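You operate a simulated robot arm through the tools that you are given. There is no shell and no other tool.

The job below is to be done with a simulated two-armed robot. You get a single attempt, and the scene is never put back.

## Task
Switch off, swap the green lamp cap for the white one, then switch on.
Fine: the green cap goes into the empty pocket of the rack. Set down upright: green lamp cap.

It is judged by the outcome, as a careful person would: the job done as asked, and still so three seconds after it is handed in. It fails if anything else is knocked over, pushed out of place, dropped, spilled or broken. A push-on lid holds only when it is set on centred and level and pressed home; a screw cap is set on level and turned clockwise until tight.

## Robot
Two 7-joint arms with three-finger grippers on one trunk that stands fixed in place. Base frame: the origin is at the foot of the trunk, x ahead of it, y to its left, z up; the work surface is at about z = 820. Lengths are in mm, angles in degrees, forces in N, time in s.
The left shoulder is at [70, 146, 1212], the right one opposite. With the tool pointing down near the work surface each hand reaches from about 240 to 680 mm from the base axis, measured 20 degrees to its own side. Payload 2.2 kg a hand.
Tool frame (each hand has its own): the origin (TCP) lies between the finger pads and is the grasp point; the fingertips stand 28 mm ahead of it; z points along the fingers, y is the line along which they close. Largest opening 102 mm; the body of the gripper starts 71 mm behind the TCP.
Orientation is told as [roll, pitch, yaw] about the base's x, y, z axes, in that order, counted from this pose: with the fingers straight down and closing along the base's y, the tool's x points along the base's -x, its y along +y and its z along -z.

## Interface
- The arms move only by the tool step_arm. It takes "left_increments", "right_increments" or both (then of equal length, played together; a hand with none holds still); each is a list of rows, each a list of 3 entries, a list of its own where there are three numbers: the shift along the base's x, y, z in units of 50 mm (1.0 is 50 mm), then the turn, a rotation vector about the base's x, y, z in units of 4 degrees (1.0 is 4 degrees), then the opening in per cent of the stroke, from 0 (shut) to 100 (fully open). In form: [[[x, y, z], [rx, ry, rz], grip], ...]. A call has 1 to 20 rows; each row shifts and turns the commanded pose from where the row before left it. A call with a number of a shift or a turn outside -1 to 1 is refused whole. Each row takes 0.2 s and may step no farther than 50 mm and 8.6 degrees from the row before; otherwise, or with a gripper value out of range, the whole call is refused. Where a pose cannot be reached the arm comes as near as it can. A force on the tool above 40 N (or 10 N above the force at the start of the call, whichever is more), or a blocked arm, ends the call early, and 0.2 s more pass. The fingers move at their own pace and stop on an object; they squeeze with about 31 N. The grip force told is the motor's: it shows also when the fingers shut on nothing. Time passes only in rows, and 0.2 s behind the last, so rows that do not move let the fingers close. The reply holds the time, the measured pose of the TCP, the force on the tool along the base axes, the opening and the grip force, in the units named above and with some noise, with the torque about the TCP (base axes, N m) and any sound that the robot's microphone picked up, and new pictures: "pictures" is both (left out), scene, wrist or none (wrist: the cameras of the hands that moved).
- Cameras (640 x 400 px; columns grow to the right, rows downward): "scene" is now at [117.8, -56.1, 1449.6]; the picture's right is [-0.58, -0.81, 0.00], its down [-0.49, 0.35, -0.80] and it looks along [0.65, -0.47, -0.60] (base axes); focal length 333 px, centre (320, 200). "left" rides on the left gripper at [72, 38, -86] in its tool frame; the picture's right is [-0.46, 0.89, 0.00], its down [-0.60, -0.32, -0.73] and it looks along [-0.65, -0.34, 0.68] (tool axes); focal length 256 px, centre (320, 200). "right" rides on the right gripper at [69, 44, -86] in its tool frame; the picture's right is [-0.53, 0.85, 0.00], its down [-0.58, -0.36, -0.73] and it looks along [-0.62, -0.39, 0.68] (tool axes); focal length 256 px, centre (320, 200). There is no depth. A picture from a camera that has moved, and an enlarged one, comes with that camera's place and axes in the base frame and with its lens. The place of the scene camera against the robot may be out by one fixed shift of up to 18 mm in any direction.
- raise_lower(by): slides the trunk up (or, below 0, down) by that many mm; the arms and the scene camera ride with it, the base frame stays. It gives what a move gives, with no picture.
- aim_head(pan, tilt): turns the head with the scene camera to pan (to the left, within 86 degrees either way) and tilt (down, from -29 to 69), counted from straight ahead of the robot. It gives what a move gives, and a new picture of the scene camera.
- zoom(camera, box): a new picture of the part [left, top, right, bottom] of that camera's present view, enlarged. No time passes.
- hand_in(): hands the job in; it is judged then, once.

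Nothing tells you positions but the pictures and the camera data. Unless the task says otherwise, let go and move clear before handing in.

The tools are called after "Emit:" by a JSON object that holds its "method" and its "body". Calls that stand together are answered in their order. step_arm: Moves the arms, as the interface text tells. Its arguments: {"type":"object","properties":{"left_increments":{"type":"array","items":{"type":"array"}},"right_increments":{"type":"array","items":{"type":"array"}},"pictures":{"type":"string","enum":["both","scene","wrist","none"]}},"required":[]} The other tools are called the same way: raise_lower (by) slides the trunk up or down; aim_head (pan, tilt) turns the head that bears the scene camera; zoom (camera, box) takes an enlarged picture of a part of a camera's view; hand_in () hands the job in.

At the start:

```text
t: 0.0
left_ee_pos: [445.1, -60.7, 1223.6]
left_tool_rot: [-0.1, 0.0, 0.1]
left_contact_force: [0.8, -0.4, 0.2]
left_ft_torque: [0.01, 0.01, 0.03]
left_opening: 102.0
left_grip_force: 0.1
right_ee_pos: [338.2, -474.6, 1200.0]
right_tool_rot: [0.0, 0.1, 0.0]
right_contact_force: [-1.0, 0.3, -0.8]
right_ft_torque: [0.01, -0.02, 0.0]
right_opening: 102.0
right_grip_force: 0.1
trunk travel left (down, up): [-750.0, 190.0]
head pan, tilt: [-35.8, 37.2]
```

scene: 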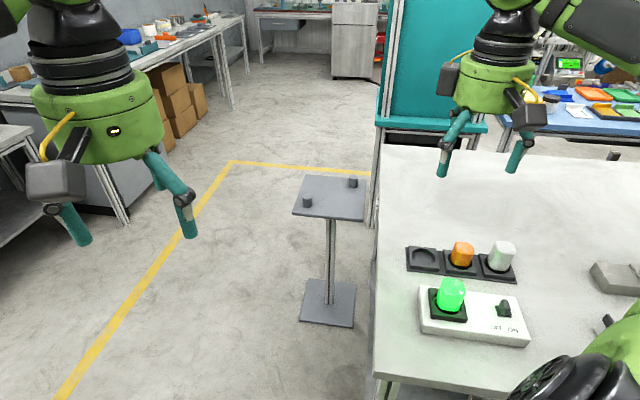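
right: 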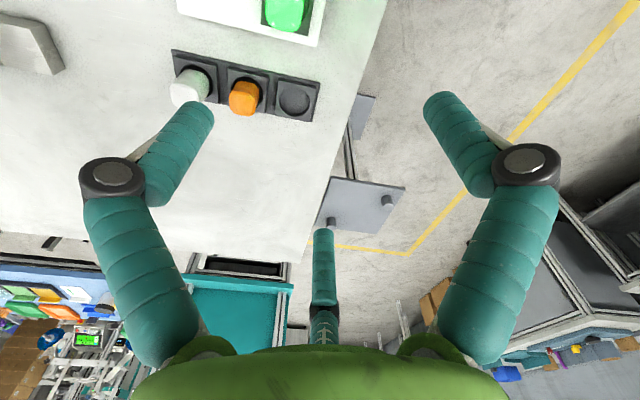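
left: 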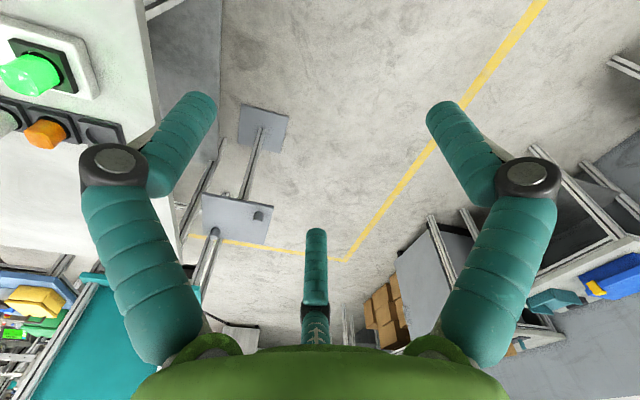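

The table holds a control box with a lit green lamp cap and an OFF/ON switch. Behind it is a rack with one empty pocket, an orange cap and a white cap. I'll zoom in and aim the head to place things more exactly.

Emit:
{"method": "zoom", "body": {"camera": "scene", "box": [390, 220, 550, 360]}}

Emit:
{"method": "zoom", "body": {"camera": "right", "box": [150, 0, 350, 125]}}

```text
2.86 times, centred on (470, 290) of scene
camera zoom: at [117.8, -56.1, 1449.6], right [-0.58, -0.81, 0.0], down [-0.49, 0.35, -0.8], along [0.65, -0.47, -0.6], focal length 952 px, centre (-109, -57)
```

zoom: 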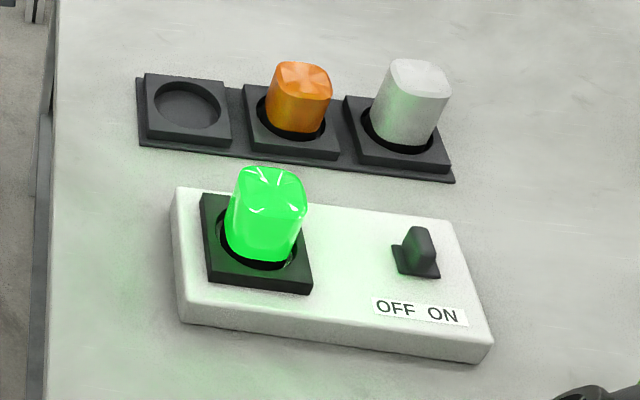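

```text
3.20 times, centred on (250, 62) of right
camera zoom: at [268.2, -429.8, 1285.8], right [0.53, 0.85, 0.0], down [0.58, -0.36, 0.73], along [0.62, -0.39, -0.68], focal length 819 px, centre (544, 640)
```

zoom: 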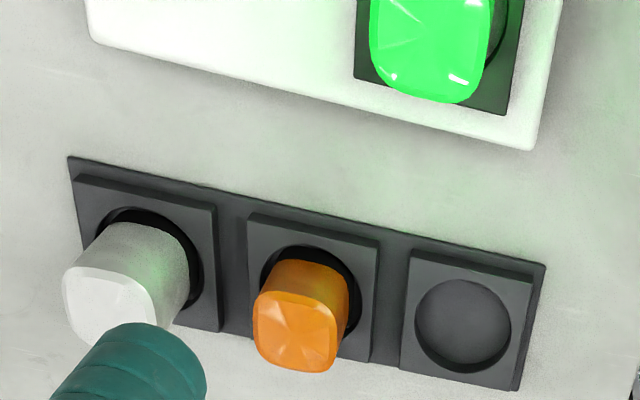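

Emit:
{"method": "step_arm", "body": {"right_increments": [[[-0.7, 0.6, 0], [0, 0, 0], 100], [[-0.7, 0.6, 0], [0, 0, 0], 100], [[-0.5, 0.5, 0], [0, 0, 0], 100]], "pictures": "wrist"}}

Emit:
{"method": "aim_head", "body": {"pan": -60, "tilt": 48}}

```text
t: 0.8
left_ee_pos: [444.1, -58.4, 1223.8]
left_tool_rot: [-0.1, -0.1, 0.1]
left_contact_force: [-0.3, -0.2, 0.1]
left_ft_torque: [0.0, -0.01, -0.01]
left_opening: 102.1
left_grip_force: 0.0
right_ee_pos: [241.7, -387.2, 1198.9]
right_tool_rot: [0.0, 0.1, 0.0]
right_contact_force: [-0.6, 0.3, -0.2]
right_ft_torque: [-0.02, -0.01, -0.03]
right_opening: 102.1
right_grip_force: 0.1
trunk travel left (down, up): [-750.0, 190.0]
head pan, tilt: [-35.8, 37.2]
camera right: at [172.6, -343.9, 1284.7], right [0.53, 0.84, 0.0], down [0.58, -0.36, 0.73], along [0.62, -0.39, -0.68], focal length 256 px, centre (320, 200)
```

right: 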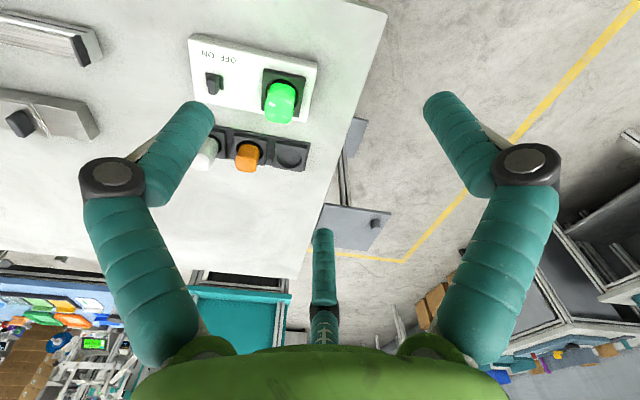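

```text
t: 1.7
left_ee_pos: [445.2, -60.8, 1222.5]
left_tool_rot: [0.0, 0.0, 0.0]
left_contact_force: [0.2, -0.1, -0.4]
left_ft_torque: [-0.02, 0.0, -0.03]
left_opening: 102.0
left_grip_force: 0.1
right_ee_pos: [243.8, -389.5, 1198.4]
right_tool_rot: [-0.1, 0.1, 0.0]
right_contact_force: [0.3, -0.6, 0.3]
right_ft_torque: [-0.01, 0.01, -0.01]
right_opening: 102.2
right_grip_force: 0.0
trunk travel left (down, up): [-750.0, 190.0]
head pan, tilt: [-60.0, 48.0]
camera scene: at [87.0, -73.8, 1433.8], right [-0.87, -0.5, 0.0], down [-0.37, 0.64, -0.67], along [0.34, -0.58, -0.74], focal length 333 px, centre (320, 200)
```

scene: 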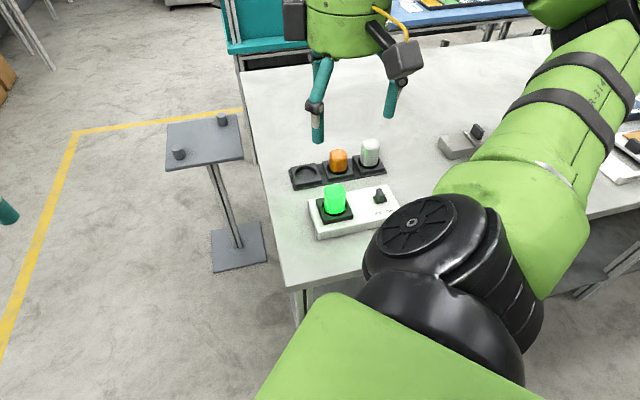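

Emit:
{"method": "zoom", "body": {"camera": "right", "box": [176, 20, 336, 180]}}

Emit:
{"method": "zoom", "body": {"camera": "scene", "box": [280, 130, 420, 250]}}

```text
2.50 times, centred on (256, 100) of right
camera zoom: at [174.4, -345.9, 1284.3], right [0.53, 0.85, 0.0], down [0.58, -0.36, 0.73], along [0.62, -0.39, -0.68], focal length 640 px, centre (480, 450)
```

zoom: 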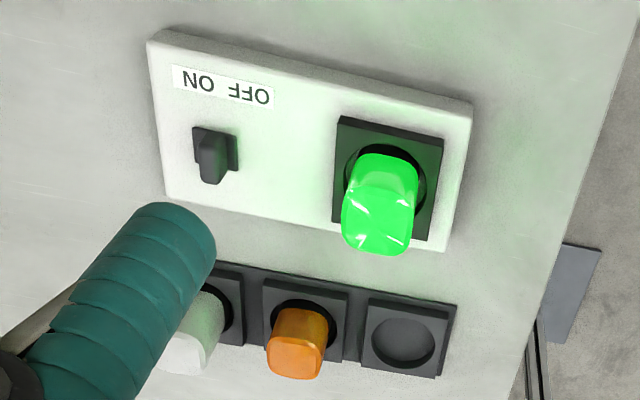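

```text
3.33 times, centred on (350, 190) of scene
camera zoom: at [87.0, -73.8, 1433.8], right [-0.87, -0.5, 0.0], down [-0.37, 0.64, -0.67], along [0.34, -0.58, -0.74], focal length 1110 px, centre (220, 233)
```

zoom: 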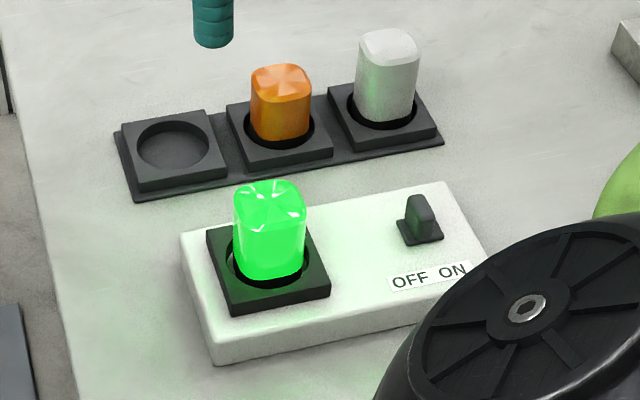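

The control box runs roughly along a line 45 degrees in the base frame, with the lamp near (294,-493) and the switch near (229,-581). I'll take the right hand above the box, turned to match it, for a close look.

Emit:
{"method": "step_arm", "body": {"right_increments": [[[0.033, -0.269, -0.342], [0, 0, -0.9886], 100], [[0.033, -0.269, -0.342], [0, 0, -0.9886], 100], [[0.033, -0.269, -0.342], [0, 0, -0.9886], 100], [[0.033, -0.269, -0.342], [0, 0, -0.9886], 100], [[0.033, -0.269, -0.342], [0, 0, -0.9886], 100], [[0.033, -0.269, -0.342], [0, 0, -0.9886], 100], [[0.033, -0.269, -0.342], [0, 0, -0.9886], 100], [[0.033, -0.269, -0.342], [0, 0, -0.9886], 100], [[0.033, -0.269, -0.342], [0, 0, -0.9886], 100], [[0.033, -0.269, -0.342], [0, 0, -0.9886], 100], [[0.033, -0.269, -0.342], [0, 0, -0.9886], 100], [[0, 0, 0], [0, 0, 0], 100]]}}

```text
t: 4.3
left_ee_pos: [443.7, -59.3, 1223.4]
left_tool_rot: [-0.1, 0.0, 0.1]
left_contact_force: [-0.1, 0.3, 0.0]
left_ft_torque: [0.01, 0.0, 0.0]
left_opening: 101.8
left_grip_force: 0.0
right_ee_pos: [260.8, -534.8, 1011.1]
right_tool_rot: [0.0, -0.1, -43.4]
right_contact_force: [0.3, -0.9, -0.4]
right_ft_torque: [0.0, 0.02, 0.01]
right_opening: 101.9
right_grip_force: 0.1
trunk travel left (down, up): [-750.0, 190.0]
head pan, tilt: [-60.0, 48.0]
camera scene: at [86.5, -73.1, 1433.9], right [-0.87, -0.5, 0.0], down [-0.37, 0.64, -0.67], along [0.33, -0.58, -0.74], focal length 333 px, centre (320, 200)
camera right: at [240.1, -456.1, 1097.6], right [0.97, 0.24, 0.0], down [0.17, -0.66, 0.73], along [0.18, -0.71, -0.68], focal length 256 px, centre (320, 200)
```

scene: 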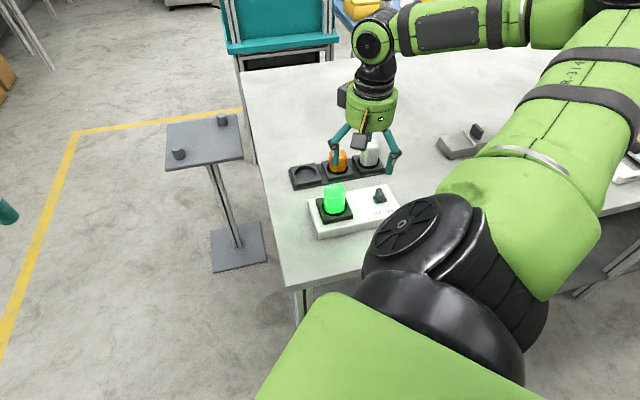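
right: 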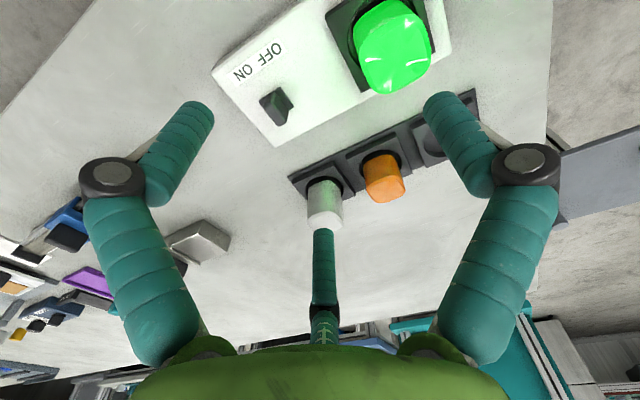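

Emit:
{"method": "zoom", "body": {"camera": "right", "box": [200, 0, 470, 150]}}

Emit:
{"method": "zoom", "body": {"camera": "right", "box": [280, 80, 480, 240]}}

```text
2.37 times, centred on (335, 75) of right
camera zoom: at [240.1, -456.1, 1097.6], right [0.97, 0.24, 0.0], down [0.17, -0.66, 0.73], along [0.18, -0.71, -0.68], focal length 607 px, centre (284, 496)
```

zoom: 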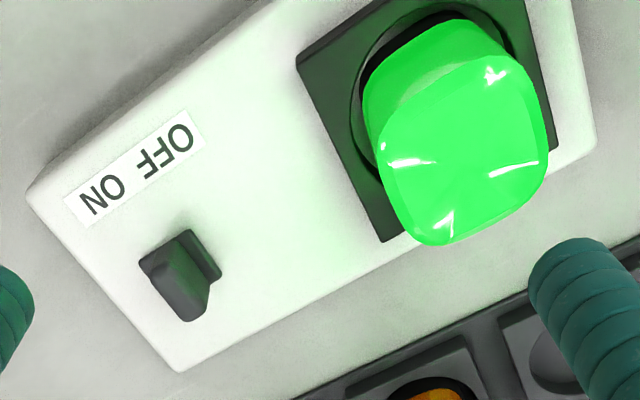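

```text
2.50 times, centred on (380, 160) of right
camera zoom: at [240.1, -456.1, 1097.6], right [0.97, 0.24, 0.0], down [0.17, -0.66, 0.73], along [0.18, -0.71, -0.68], focal length 640 px, centre (170, 300)
```

zoom: 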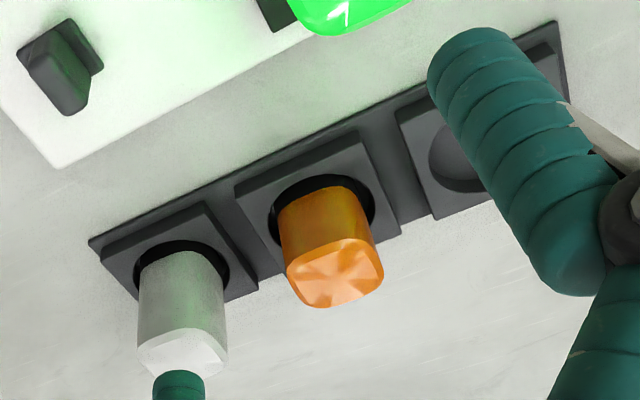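

Emit:
{"method": "zoom", "body": {"camera": "scene", "box": [360, 180, 400, 220]}}

Emit:
{"method": "zoom", "body": {"camera": "right", "box": [230, 70, 310, 130]}}

Emit:
{"method": "zoom", "body": {"camera": "scene", "box": [300, 170, 380, 230]}}

Emit:
{"method": "zoom", "body": {"camera": "right", "box": [320, 0, 460, 110]}}

```text
10.00 times, centred on (380, 200) of scene
camera zoom: at [86.5, -73.1, 1433.9], right [-0.87, -0.5, 0.0], down [-0.37, 0.64, -0.67], along [0.33, -0.58, -0.74], focal length 3332 px, centre (-280, 200)
```

zoom: 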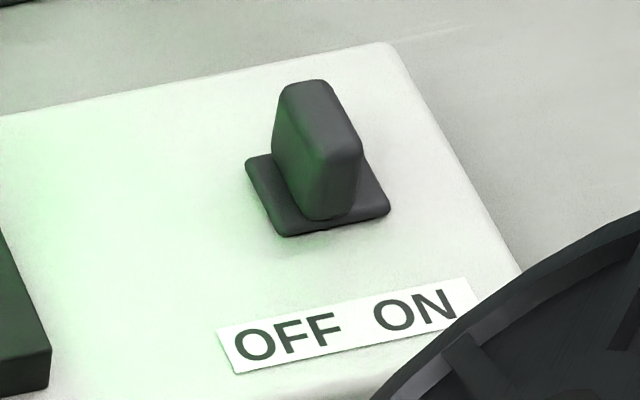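

```text
6.67 times, centred on (270, 100) of right
camera zoom: at [240.1, -456.1, 1097.6], right [0.97, 0.24, 0.0], down [0.17, -0.66, 0.73], along [0.18, -0.71, -0.68], focal length 1707 px, centre (653, 867)
```

zoom: 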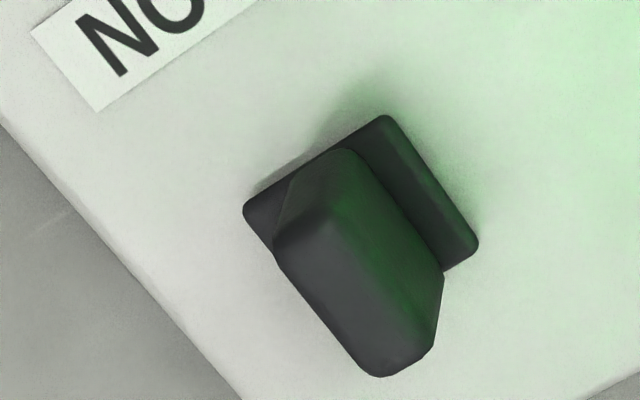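

```text
6.67 times, centred on (340, 200) of scene
camera zoom: at [86.5, -73.1, 1433.9], right [-0.87, -0.5, 0.0], down [-0.37, 0.64, -0.67], along [0.33, -0.58, -0.74], focal length 2221 px, centre (187, 200)
```

zoom: 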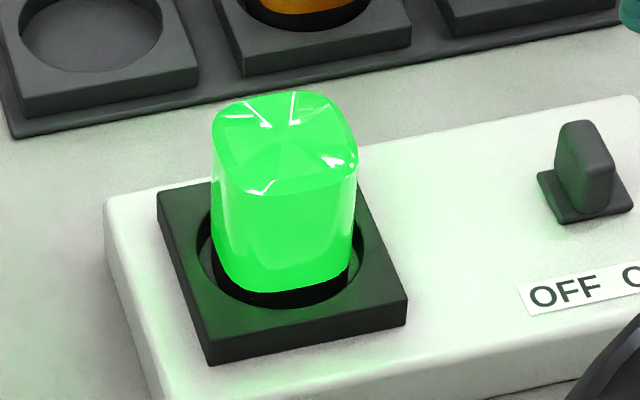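

```text
3.64 times, centred on (390, 55) of right
camera zoom: at [240.1, -456.1, 1097.6], right [0.97, 0.24, 0.0], down [0.17, -0.66, 0.73], along [0.18, -0.71, -0.68], focal length 931 px, centre (66, 727)
```

zoom: 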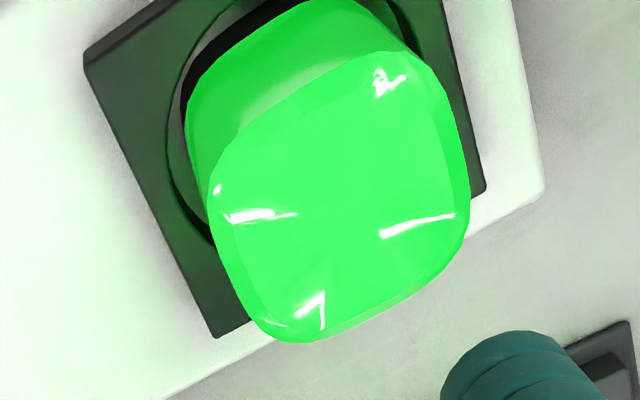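

The lever appears to lean toward ON, with the lamp lit, so OFF lies toward the lamp. I'll move over the switch for a closer view and for parallax.

Emit:
{"method": "step_arm", "body": {"right_increments": [[[-0.1, -0.6, -0.4], [0, 0, 0], 100], [[-0.1, -0.6, -0.4], [0, 0, 0], 100], [[0, 0, 0], [0, 0, 0], 100]], "pictures": "wrist"}}

Emit:
{"method": "zoom", "body": {"camera": "right", "box": [230, 0, 390, 100]}}

```text
t: 5.1
left_ee_pos: [444.1, -59.1, 1223.0]
left_tool_rot: [-0.1, 0.0, 0.1]
left_contact_force: [-0.7, 0.6, -0.4]
left_ft_torque: [0.03, -0.02, -0.02]
left_opening: 101.9
left_grip_force: 0.2
right_ee_pos: [252.6, -596.2, 972.5]
right_tool_rot: [-0.1, 0.1, -43.5]
right_contact_force: [-0.6, -0.9, -0.3]
right_ft_torque: [-0.01, 0.03, -0.03]
right_opening: 101.9
right_grip_force: 0.1
trunk travel left (down, up): [-750.0, 190.0]
head pan, tilt: [-60.0, 48.0]
camera right: at [231.0, -517.2, 1058.7], right [0.97, 0.25, 0.0], down [0.17, -0.66, 0.73], along [0.18, -0.71, -0.68], focal length 256 px, centre (320, 200)
```

right: 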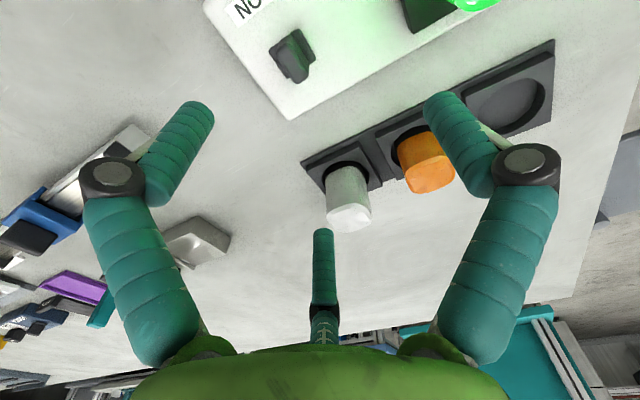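

```text
4.00 times, centred on (310, 50) of right
camera zoom: at [231.0, -517.2, 1058.7], right [0.97, 0.25, 0.0], down [0.17, -0.66, 0.73], along [0.18, -0.71, -0.68], focal length 1024 px, centre (360, 800)
```

zoom: 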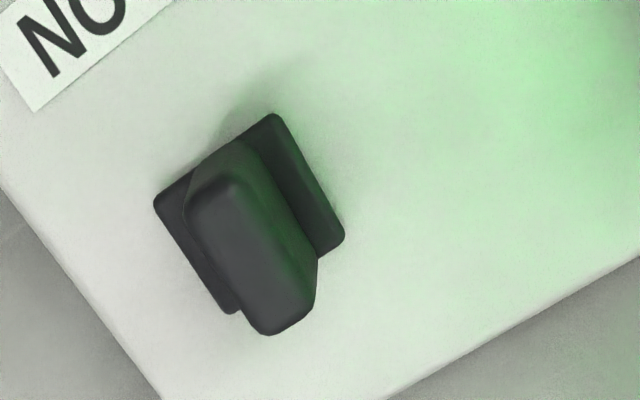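

The box top comes out at z about 847 and the switch centre near (228,-586). I'll close the fingers, come down on the ON side of the lever, and push gently toward OFF.

Emit:
{"method": "step_arm", "body": {"right_increments": [[[-0.52, -0.184, 0], [0, 0, 0], 0], [[-0.52, -0.184, 0], [0, 0, 0], 0], [[0, 0, -0.6], [0, 0, 0], 0], [[0, 0, -0.6], [0, 0, 0], 0], [[0, 0, -0.48], [0, 0, 0], 0], [[0, 0, 0], [0, 0, 0], 0]]}}

Emit:
{"method": "zoom", "body": {"camera": "right", "box": [240, 50, 440, 200]}}

Emit:
{"method": "zoom", "body": {"camera": "scene", "box": [320, 130, 440, 230]}}

```text
t: 6.5
left_ee_pos: [444.7, -60.2, 1223.0]
left_tool_rot: [-0.1, -0.1, 0.1]
left_contact_force: [0.4, -0.1, -0.2]
left_ft_torque: [-0.01, 0.01, 0.03]
left_opening: 102.1
left_grip_force: 0.0
right_ee_pos: [199.3, -615.8, 886.9]
right_tool_rot: [0.0, 0.0, -43.4]
right_contact_force: [0.0, -0.1, 0.1]
right_ft_torque: [-0.03, -0.01, -0.01]
right_opening: 2.1
right_grip_force: 31.1
trunk travel left (down, up): [-750.0, 190.0]
head pan, tilt: [-60.0, 48.0]
camera scene: at [87.0, -73.5, 1433.8], right [-0.87, -0.5, 0.0], down [-0.37, 0.64, -0.67], along [0.33, -0.58, -0.74], focal length 333 px, centre (320, 200)
camera right: at [178.0, -535.6, 973.5], right [0.97, 0.25, 0.0], down [0.17, -0.66, 0.73], along [0.18, -0.71, -0.68], focal length 256 px, centre (320, 200)
```

scene: 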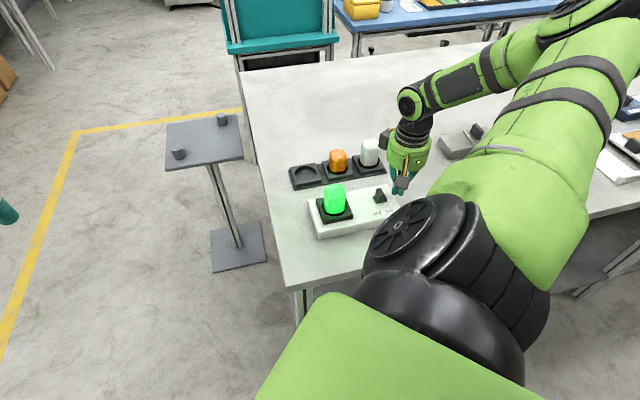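
right: 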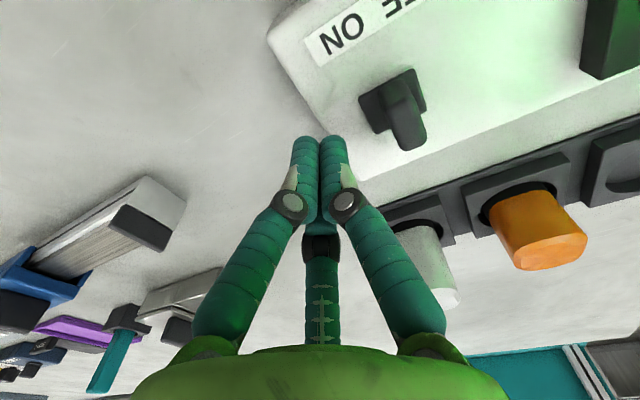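

```text
2.67 times, centred on (340, 125) of right
camera zoom: at [178.0, -535.6, 973.5], right [0.97, 0.25, 0.0], down [0.17, -0.66, 0.73], along [0.18, -0.71, -0.68], focal length 683 px, centre (267, 400)
```

zoom: 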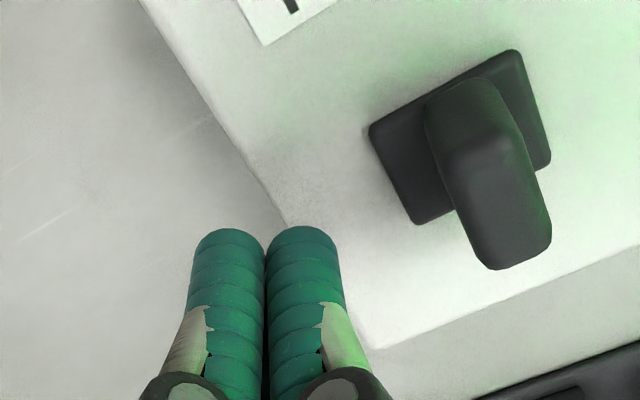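

```text
4.00 times, centred on (380, 180) of scene
camera zoom: at [87.0, -73.5, 1433.8], right [-0.87, -0.5, 0.0], down [-0.37, 0.64, -0.67], along [0.33, -0.58, -0.74], focal length 1333 px, centre (80, 280)
```

zoom: 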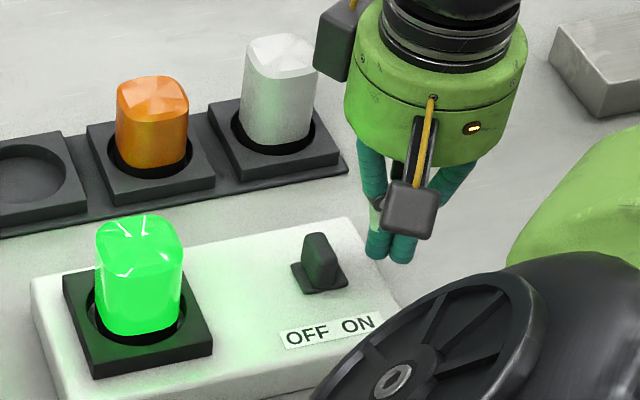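

Emit:
{"method": "step_arm", "body": {"right_increments": [[[0.166, 0.174, 0], [0, 0, 0], 0], [[0.166, 0.174, 0], [0, 0, 0], 0], [[0.055, 0.058, 0], [0, 0, 0], 0], [[0.055, 0.058, 0], [0, 0, 0], 0], [[0, 0, 0], [0, 0, 0], 0]]}}

Emit:
{"method": "zoom", "body": {"camera": "right", "box": [240, 50, 440, 200]}}

Emit:
{"method": "zoom", "body": {"camera": "scene", "box": [320, 130, 440, 230]}}

```text
t: 7.7
left_ee_pos: [443.2, -61.1, 1223.0]
left_tool_rot: [-0.1, 0.1, 0.1]
left_contact_force: [-0.7, -0.6, -0.5]
left_ft_torque: [0.01, 0.02, 0.01]
left_opening: 102.2
left_grip_force: 0.1
right_ee_pos: [222.5, -591.2, 888.3]
right_tool_rot: [0.0, 0.0, -43.4]
right_contact_force: [-0.2, 0.5, -0.2]
right_ft_torque: [-0.03, 0.03, -0.02]
right_opening: 2.0
right_grip_force: 31.2
trunk travel left (down, up): [-750.0, 190.0]
head pan, tilt: [-60.0, 48.0]
camera scene: at [86.6, -73.5, 1433.9], right [-0.87, -0.5, 0.0], down [-0.37, 0.64, -0.67], along [0.33, -0.58, -0.74], focal length 333 px, centre (320, 200)
camera right: at [201.0, -513.0, 974.0], right [0.97, 0.25, 0.0], down [0.17, -0.66, 0.73], along [0.18, -0.71, -0.68], focal length 256 px, centre (320, 200)
```

scene: 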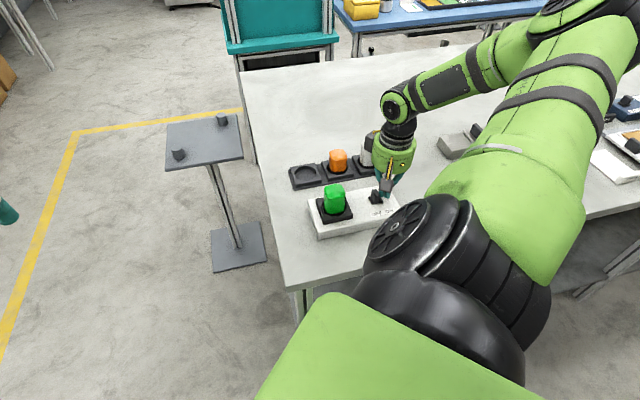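
right: 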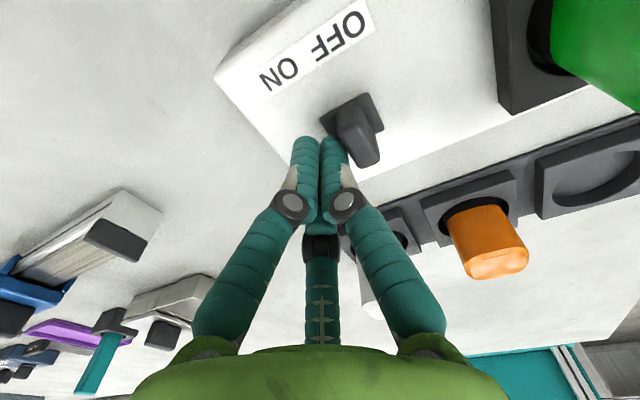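

```text
2.67 times, centred on (340, 125) of right
camera zoom: at [201.0, -513.0, 974.0], right [0.97, 0.25, 0.0], down [0.17, -0.66, 0.73], along [0.18, -0.71, -0.68], focal length 683 px, centre (267, 400)
```

zoom: 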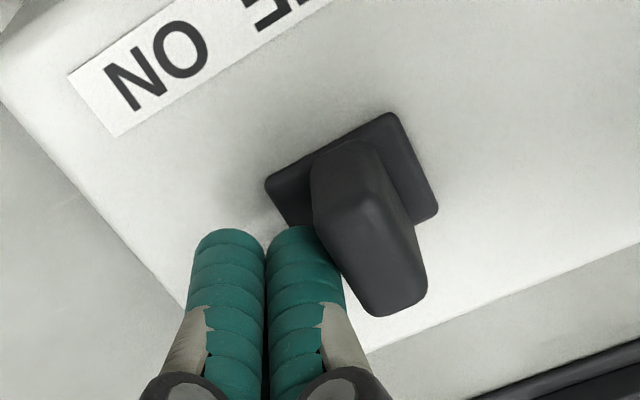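

```text
4.00 times, centred on (380, 180) of scene
camera zoom: at [86.6, -73.5, 1433.9], right [-0.87, -0.5, 0.0], down [-0.37, 0.64, -0.67], along [0.33, -0.58, -0.74], focal length 1333 px, centre (80, 280)
```

zoom: 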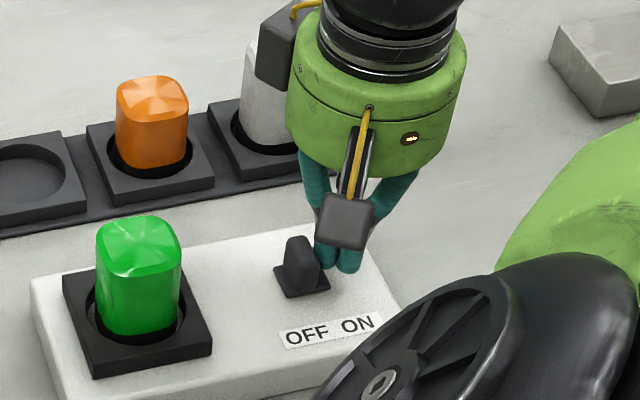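

The lamp went out: it is a slide switch, and it has moved about 10 mm toward OFF. I'll push a little more to find the end stop.

Emit:
{"method": "step_arm", "body": {"right_increments": [[[0.041, 0.043, 0], [0, 0, 0], 0], [[0, 0, 0], [0, 0, 0], 0]]}}

Emit:
{"method": "zoom", "body": {"camera": "scene", "box": [320, 130, 440, 230]}}

```text
t: 8.3
left_ee_pos: [444.2, -59.9, 1222.9]
left_tool_rot: [-0.1, -0.1, 0.1]
left_contact_force: [-0.2, 0.6, -0.3]
left_ft_torque: [0.01, 0.01, 0.0]
left_opening: 102.2
left_grip_force: 0.1
right_ee_pos: [224.9, -589.2, 888.0]
right_tool_rot: [0.0, 0.0, -43.5]
right_contact_force: [0.3, -0.1, 0.2]
right_ft_torque: [-0.01, 0.03, -0.01]
right_opening: 1.8
right_grip_force: 31.0
trunk travel left (down, up): [-750.0, 190.0]
head pan, tilt: [-60.0, 48.0]
camera scene: at [86.6, -73.6, 1433.8], right [-0.87, -0.5, 0.0], down [-0.37, 0.64, -0.67], along [0.33, -0.58, -0.74], focal length 333 px, centre (320, 200)
camera right: at [203.6, -510.4, 973.7], right [0.97, 0.25, 0.0], down [0.17, -0.66, 0.73], along [0.18, -0.71, -0.68], focal length 256 px, centre (320, 200)
```

scene: 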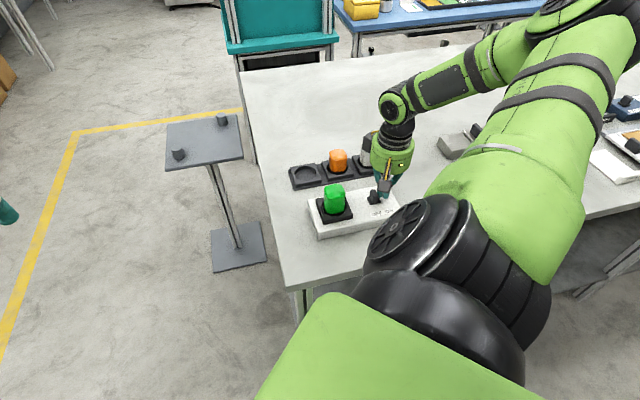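
right: 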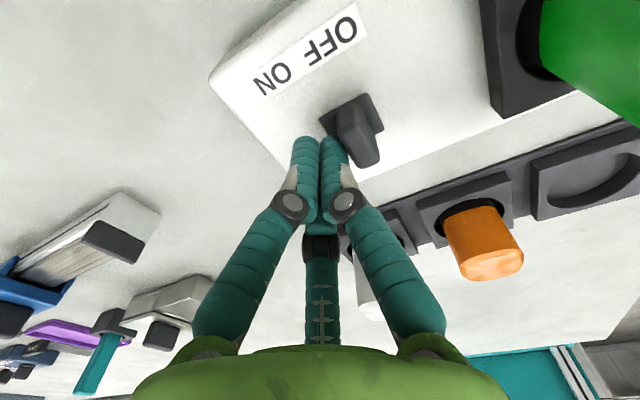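

```text
4.00 times, centred on (380, 180) of scene
camera zoom: at [86.6, -73.6, 1433.8], right [-0.87, -0.5, 0.0], down [-0.37, 0.64, -0.67], along [0.33, -0.58, -0.74], focal length 1333 px, centre (80, 280)
```

zoom: 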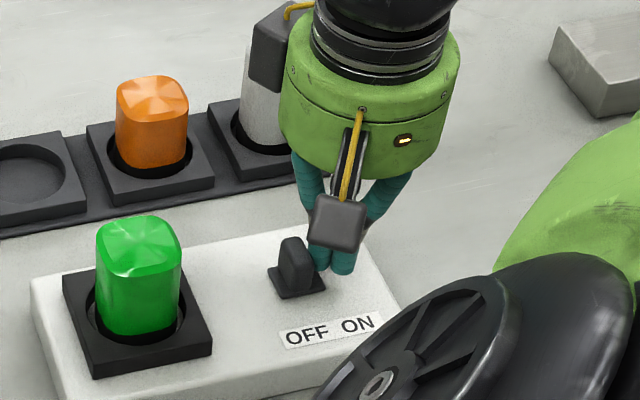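

Emit:
{"method": "step_arm", "body": {"right_increments": [[[0.041, 0.043, 0], [0, 0, 0], 0], [[0, 0, 0], [0, 0, 0], 0]], "pictures": "none"}}

Emit:
{"method": "zoom", "body": {"camera": "scene", "box": [320, 130, 440, 230]}}

Emit:
{"method": "step_arm", "body": {"right_increments": [[[0.041, 0.043, 0], [0, 0, 0], 0], [[0, 0, 0], [0, 0, 0], 0]], "pictures": "none"}}

Emit:
{"method": "zoom", "body": {"camera": "scene", "box": [320, 130, 440, 230]}}

```text
t: 8.9
left_ee_pos: [445.0, -59.6, 1222.6]
left_tool_rot: [-0.2, 0.0, 0.1]
left_contact_force: [0.1, -0.2, 0.3]
left_ft_torque: [0.05, -0.04, -0.04]
left_opening: 102.1
left_grip_force: 0.0
right_ee_pos: [227.1, -587.4, 886.8]
right_tool_rot: [-0.1, 0.0, -43.5]
right_contact_force: [0.5, -0.9, -0.2]
right_ft_torque: [0.01, 0.0, 0.0]
right_opening: 2.0
right_grip_force: 31.0
trunk travel left (down, up): [-750.0, 190.0]
head pan, tilt: [-60.0, 48.0]
```

```text
4.00 times, centred on (380, 180) of scene
camera zoom: at [86.6, -73.6, 1433.8], right [-0.87, -0.5, 0.0], down [-0.37, 0.64, -0.67], along [0.33, -0.58, -0.74], focal length 1333 px, centre (80, 280)
```

zoom: 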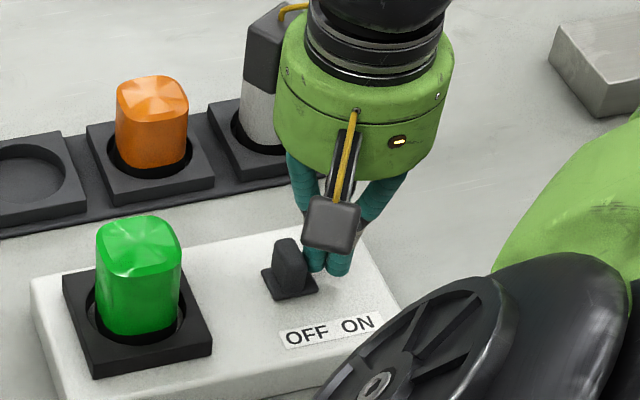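

```text
t: 9.5
left_ee_pos: [444.3, -60.8, 1222.7]
left_tool_rot: [0.0, 0.0, 0.1]
left_contact_force: [0.2, 0.3, -0.6]
left_ft_torque: [0.03, 0.0, 0.0]
left_opening: 101.8
left_grip_force: 0.1
right_ee_pos: [227.1, -586.4, 887.6]
right_tool_rot: [0.1, 0.0, -43.5]
right_contact_force: [-3.1, -4.1, 2.0]
right_ft_torque: [-0.04, 0.0, 0.02]
right_opening: 2.0
right_grip_force: 31.0
trunk travel left (down, up): [-750.0, 190.0]
head pan, tilt: [-60.0, 48.0]
```

```text
4.00 times, centred on (380, 180) of scene
camera zoom: at [85.9, -74.2, 1433.9], right [-0.87, -0.5, 0.0], down [-0.37, 0.64, -0.67], along [0.34, -0.58, -0.74], focal length 1333 px, centre (80, 280)
```

zoom: 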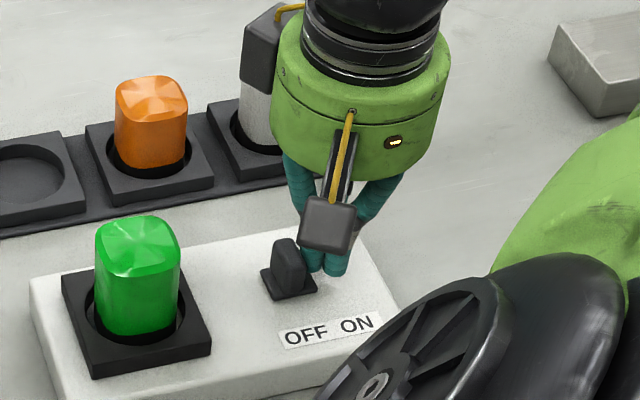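

The end stop is reached at about 5 N, the lamp is dark and the switch is OFF. Next I'll back off, rise, open the fingers and hover above the green cap near (303,-501).

Emit:
{"method": "step_arm", "body": {"right_increments": [[[-0.11, -0.116, 0], [0, 0, 0], 0], [[0, 0, 0.7], [0, 0, 0], 0], [[0, 0, 0.7], [0, 0, -0.125], 0], [[0, 0, 0.6], [0, 0, -0.125], 0], [[0.55, 0.6, 0], [0, 0, 0], 65], [[0.55, 0.6, 0], [0, 0, 0], 65], [[0.54, 0.62, 0], [0, 0, 0], 65], [[0, 0, 0], [0, 0, 0], 65]]}}

Emit:
{"method": "zoom", "body": {"camera": "right", "box": [220, 0, 420, 200]}}

Emit:
{"method": "zoom", "body": {"camera": "scene", "box": [280, 130, 420, 250]}}

```text
t: 11.3
left_ee_pos: [443.9, -60.5, 1222.6]
left_tool_rot: [-0.1, 0.1, 0.1]
left_contact_force: [0.4, 0.6, -0.8]
left_ft_torque: [-0.01, -0.01, 0.01]
left_opening: 102.2
left_grip_force: 0.1
right_ee_pos: [305.4, -499.9, 987.1]
right_tool_rot: [0.1, 0.0, -44.5]
right_contact_force: [0.1, -0.3, 0.5]
right_ft_torque: [0.0, -0.02, 0.02]
right_opening: 66.4
right_grip_force: 0.1
trunk travel left (down, up): [-750.0, 190.0]
head pan, tilt: [-60.0, 48.0]
camera scene: at [86.2, -73.6, 1433.9], right [-0.87, -0.5, 0.0], down [-0.37, 0.64, -0.67], along [0.33, -0.58, -0.74], focal length 333 px, centre (320, 200)
camera right: at [286.3, -420.7, 1073.3], right [0.97, 0.23, 0.0], down [0.16, -0.66, 0.73], along [0.17, -0.71, -0.68], focal length 256 px, centre (320, 200)
```

scene: 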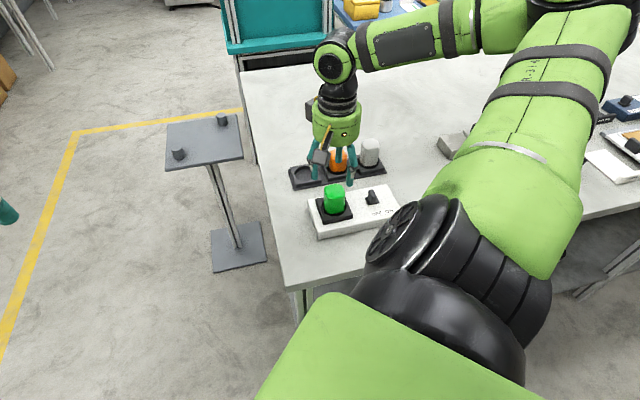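
right: 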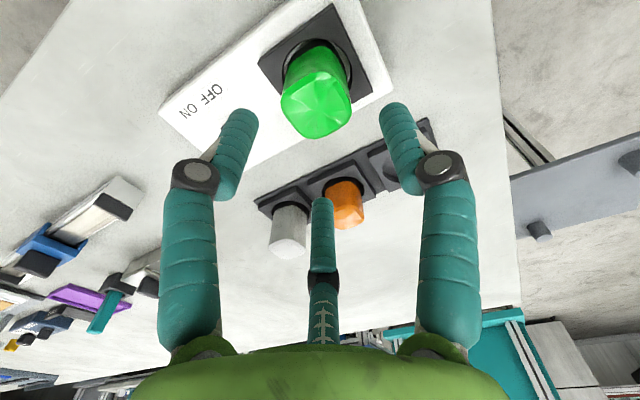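

```text
2.00 times, centred on (320, 100) of right
camera zoom: at [286.3, -420.7, 1073.3], right [0.97, 0.23, 0.0], down [0.16, -0.66, 0.73], along [0.17, -0.71, -0.68], focal length 512 px, centre (320, 400)
```

zoom: 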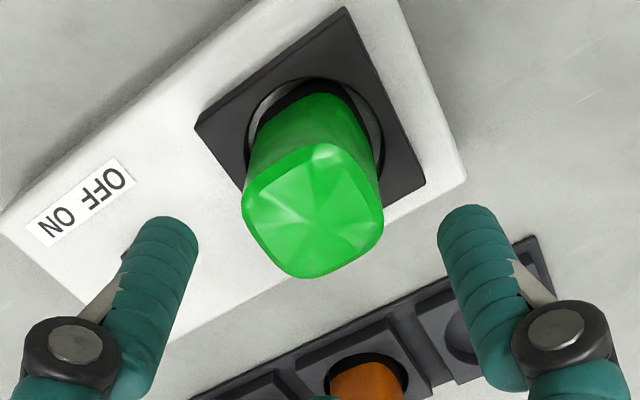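

```text
3.33 times, centred on (350, 190) of scene
camera zoom: at [86.2, -73.6, 1433.9], right [-0.87, -0.5, 0.0], down [-0.37, 0.64, -0.67], along [0.33, -0.58, -0.74], focal length 1110 px, centre (220, 233)
```

zoom: 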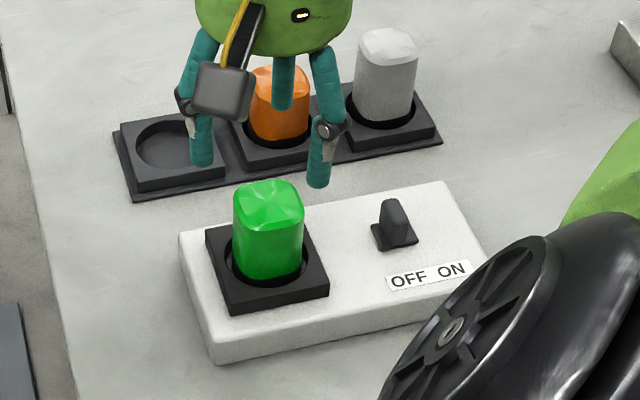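

The cap top is at about (304,-500.5,910), aligned with the fingers. I'll descend around it, stop with the fingertips just above the socket, and close.

Emit:
{"method": "step_arm", "body": {"right_increments": [[[-0.02, -0.012, -0.5], [0, 0, 0], 65], [[0, 0, -0.5], [0, 0, 0], 65], [[0, 0, -0.5], [0, 0, 0], 65], [[0, 0, -0.38], [0, 0, 0], 65], [[0, 0, 0], [0, 0, 0], 65]]}}

Emit:
{"method": "zoom", "body": {"camera": "right", "box": [220, 50, 420, 250]}}

Emit:
{"method": "zoom", "body": {"camera": "scene", "box": [280, 130, 420, 250]}}

```text
t: 12.5
left_ee_pos: [443.5, -60.4, 1223.5]
left_tool_rot: [-0.1, 0.0, 0.1]
left_contact_force: [-1.2, 0.8, 0.1]
left_ft_torque: [0.01, 0.0, -0.01]
left_opening: 102.3
left_grip_force: 0.1
right_ee_pos: [304.5, -500.4, 892.4]
right_tool_rot: [-0.1, 0.0, -44.5]
right_contact_force: [-0.5, -0.5, 0.5]
right_ft_torque: [0.01, 0.0, -0.03]
right_opening: 66.4
right_grip_force: 0.1
trunk travel left (down, up): [-750.0, 190.0]
head pan, tilt: [-60.0, 48.0]
camera scene: at [86.4, -73.3, 1433.9], right [-0.87, -0.5, 0.0], down [-0.37, 0.64, -0.67], along [0.33, -0.58, -0.74], focal length 333 px, centre (320, 200)
camera right: at [284.2, -421.1, 977.8], right [0.97, 0.23, 0.0], down [0.16, -0.66, 0.73], along [0.17, -0.71, -0.68], focal length 256 px, centre (320, 200)
```

scene: 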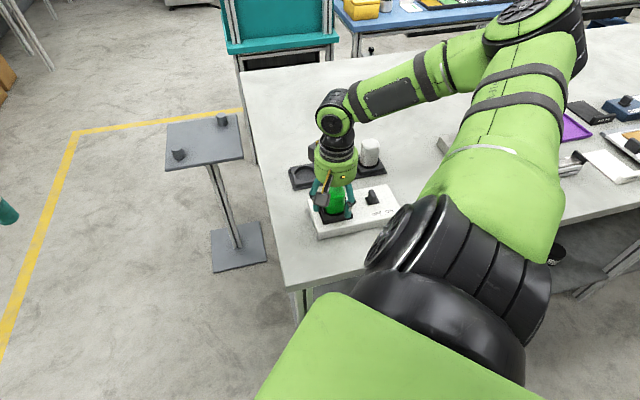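
right: 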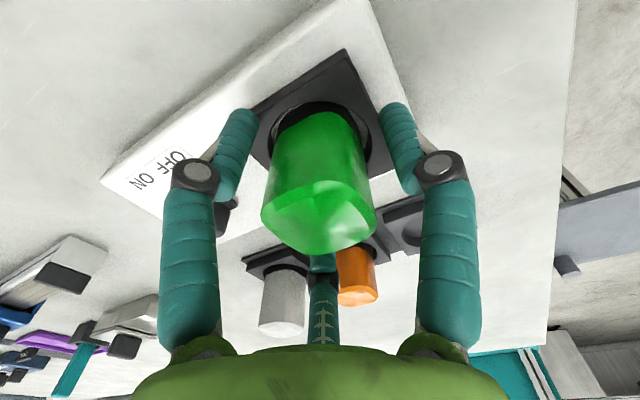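

```text
2.00 times, centred on (320, 150) of right
camera zoom: at [284.2, -421.1, 977.8], right [0.97, 0.23, 0.0], down [0.16, -0.66, 0.73], along [0.17, -0.71, -0.68], focal length 512 px, centre (320, 300)
```

zoom: 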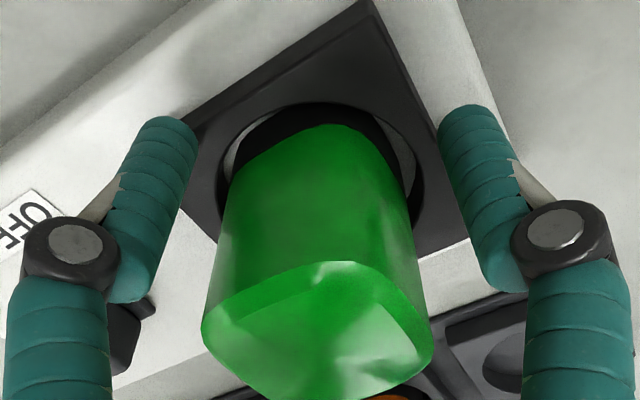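

```text
3.33 times, centred on (350, 190) of scene
camera zoom: at [86.4, -73.3, 1433.9], right [-0.87, -0.5, 0.0], down [-0.37, 0.64, -0.67], along [0.33, -0.58, -0.74], focal length 1110 px, centre (220, 233)
```

zoom: 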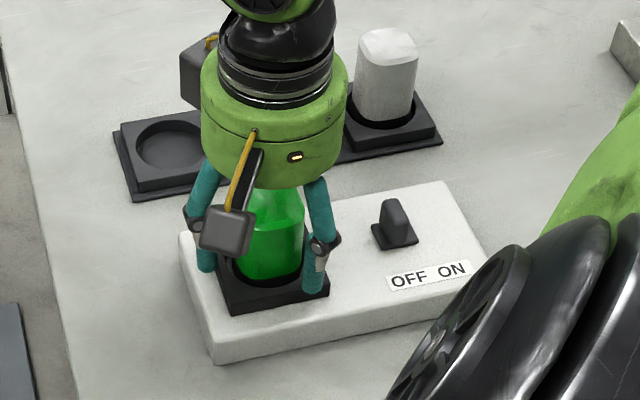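

Emit:
{"method": "step_arm", "body": {"right_increments": [[[0, 0, 0], [0, 0, 0], 0], [[0, 0, 0], [0, 0, 0], 0], [[0, 0, 0], [0, 0, 0], 0]], "pictures": "wrist"}}

Emit:
{"method": "step_arm", "body": {"right_increments": [[[0, 0, 0.04], [0, 0, 0], 0], [[0, 0, 0.04], [0, 0, 0], 0], [[0, 0, 0], [0, 0, 0], 0]], "pictures": "wrist"}}

```text
t: 13.3
left_ee_pos: [444.2, -60.0, 1222.5]
left_tool_rot: [-0.1, 0.0, 0.1]
left_contact_force: [-0.3, 0.0, 0.6]
left_ft_torque: [0.03, -0.01, 0.03]
left_opening: 101.9
left_grip_force: 0.2
right_ee_pos: [303.8, -500.9, 891.6]
right_tool_rot: [-0.1, -0.1, -44.4]
right_contact_force: [-1.0, -1.0, 1.5]
right_ft_torque: [-0.06, -0.03, -0.03]
right_opening: 47.2
right_grip_force: 31.3
trunk travel left (down, up): [-750.0, 190.0]
head pan, tilt: [-60.0, 48.0]
camera right: at [284.2, -421.1, 978.2], right [0.97, 0.23, 0.0], down [0.16, -0.66, 0.73], along [0.17, -0.71, -0.68], focal length 256 px, centre (320, 200)
```

right: 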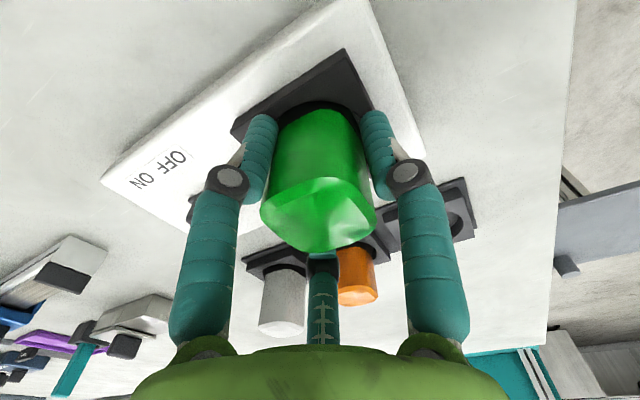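

```text
t: 14.1
left_ee_pos: [443.9, -61.2, 1222.1]
left_tool_rot: [-0.1, 0.0, 0.1]
left_contact_force: [0.2, -0.5, 0.0]
left_ft_torque: [0.02, 0.0, 0.0]
left_opening: 101.8
left_grip_force: 0.1
right_ee_pos: [303.1, -501.0, 896.3]
right_tool_rot: [0.0, 0.0, -44.4]
right_contact_force: [0.1, 0.2, 0.1]
right_ft_torque: [-0.01, -0.02, -0.01]
right_opening: 47.2
right_grip_force: 31.2
trunk travel left (down, up): [-750.0, 190.0]
head pan, tilt: [-60.0, 48.0]
camera right: at [284.0, -421.4, 982.7], right [0.97, 0.23, 0.0], down [0.16, -0.66, 0.73], along [0.17, -0.71, -0.68], focal length 256 px, centre (320, 200)
```

right: 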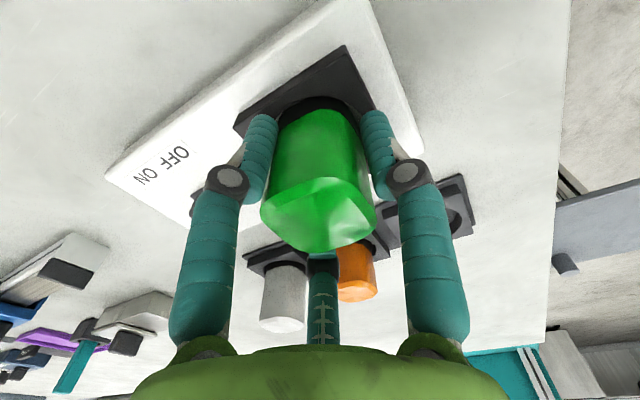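

The green cap lifted freely (47 mm wide, no resistance). I'll raise it and look at the empty pocket.

Emit:
{"method": "step_arm", "body": {"right_increments": [[[0, 0, 0.3], [0, 0, 0], 0], [[0, 0, 0.6], [0, 0, 0], 0], [[0, 0, 0.6], [0, 0, 0], 0], [[0, 0, 0], [0, 0, 0], 0]]}}

Emit:
{"method": "zoom", "body": {"camera": "scene", "box": [280, 130, 420, 250]}}

Emit:
{"method": "zoom", "body": {"camera": "right", "box": [220, 20, 480, 240]}}

```text
t: 15.1
left_ee_pos: [444.1, -60.8, 1223.5]
left_tool_rot: [0.0, 0.1, 0.1]
left_contact_force: [-0.7, -0.3, 0.1]
left_ft_torque: [-0.01, -0.03, 0.0]
left_opening: 101.9
left_grip_force: 0.1
right_ee_pos: [302.4, -501.6, 974.0]
right_tool_rot: [0.0, 0.1, -44.4]
right_contact_force: [-0.5, 0.5, -1.3]
right_ft_torque: [0.02, 0.01, 0.0]
right_opening: 47.3
right_grip_force: 30.7
trunk travel left (down, up): [-750.0, 190.0]
head pan, tilt: [-60.0, 48.0]
camera scene: at [87.1, -74.1, 1433.8], right [-0.87, -0.5, 0.0], down [-0.37, 0.64, -0.67], along [0.33, -0.58, -0.74], focal length 333 px, centre (320, 200)
camera right: at [283.5, -422.6, 1060.2], right [0.97, 0.23, 0.0], down [0.16, -0.66, 0.73], along [0.17, -0.71, -0.68], focal length 256 px, centre (320, 200)
```

scene: 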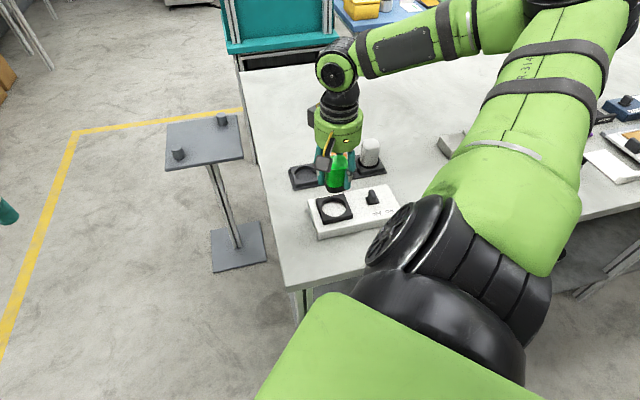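
right: 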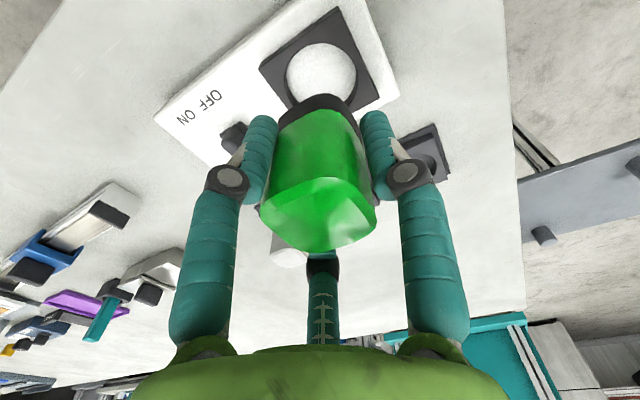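

```text
3.33 times, centred on (350, 190) of scene
camera zoom: at [87.1, -74.1, 1433.8], right [-0.87, -0.5, 0.0], down [-0.37, 0.64, -0.67], along [0.33, -0.58, -0.74], focal length 1110 px, centre (220, 233)
```

zoom: 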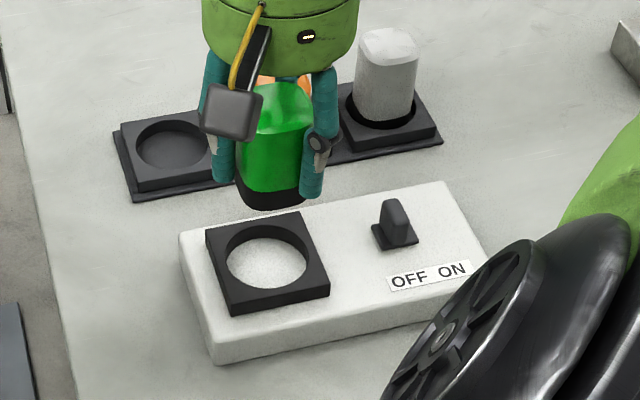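

```text
1.82 times, centred on (350, 130) of right
camera zoom: at [283.5, -422.6, 1060.2], right [0.97, 0.23, 0.0], down [0.16, -0.66, 0.73], along [0.17, -0.71, -0.68], focal length 465 px, centre (266, 327)
```

zoom: 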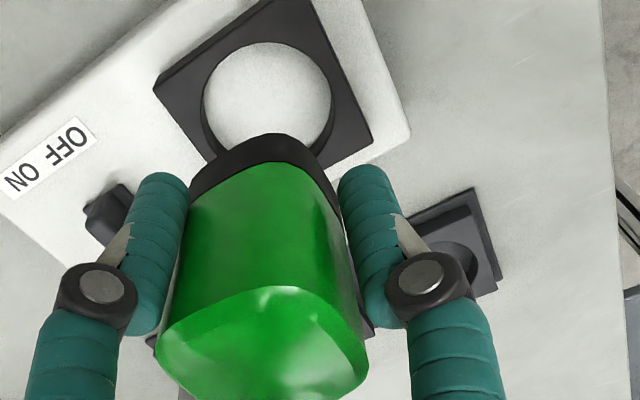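

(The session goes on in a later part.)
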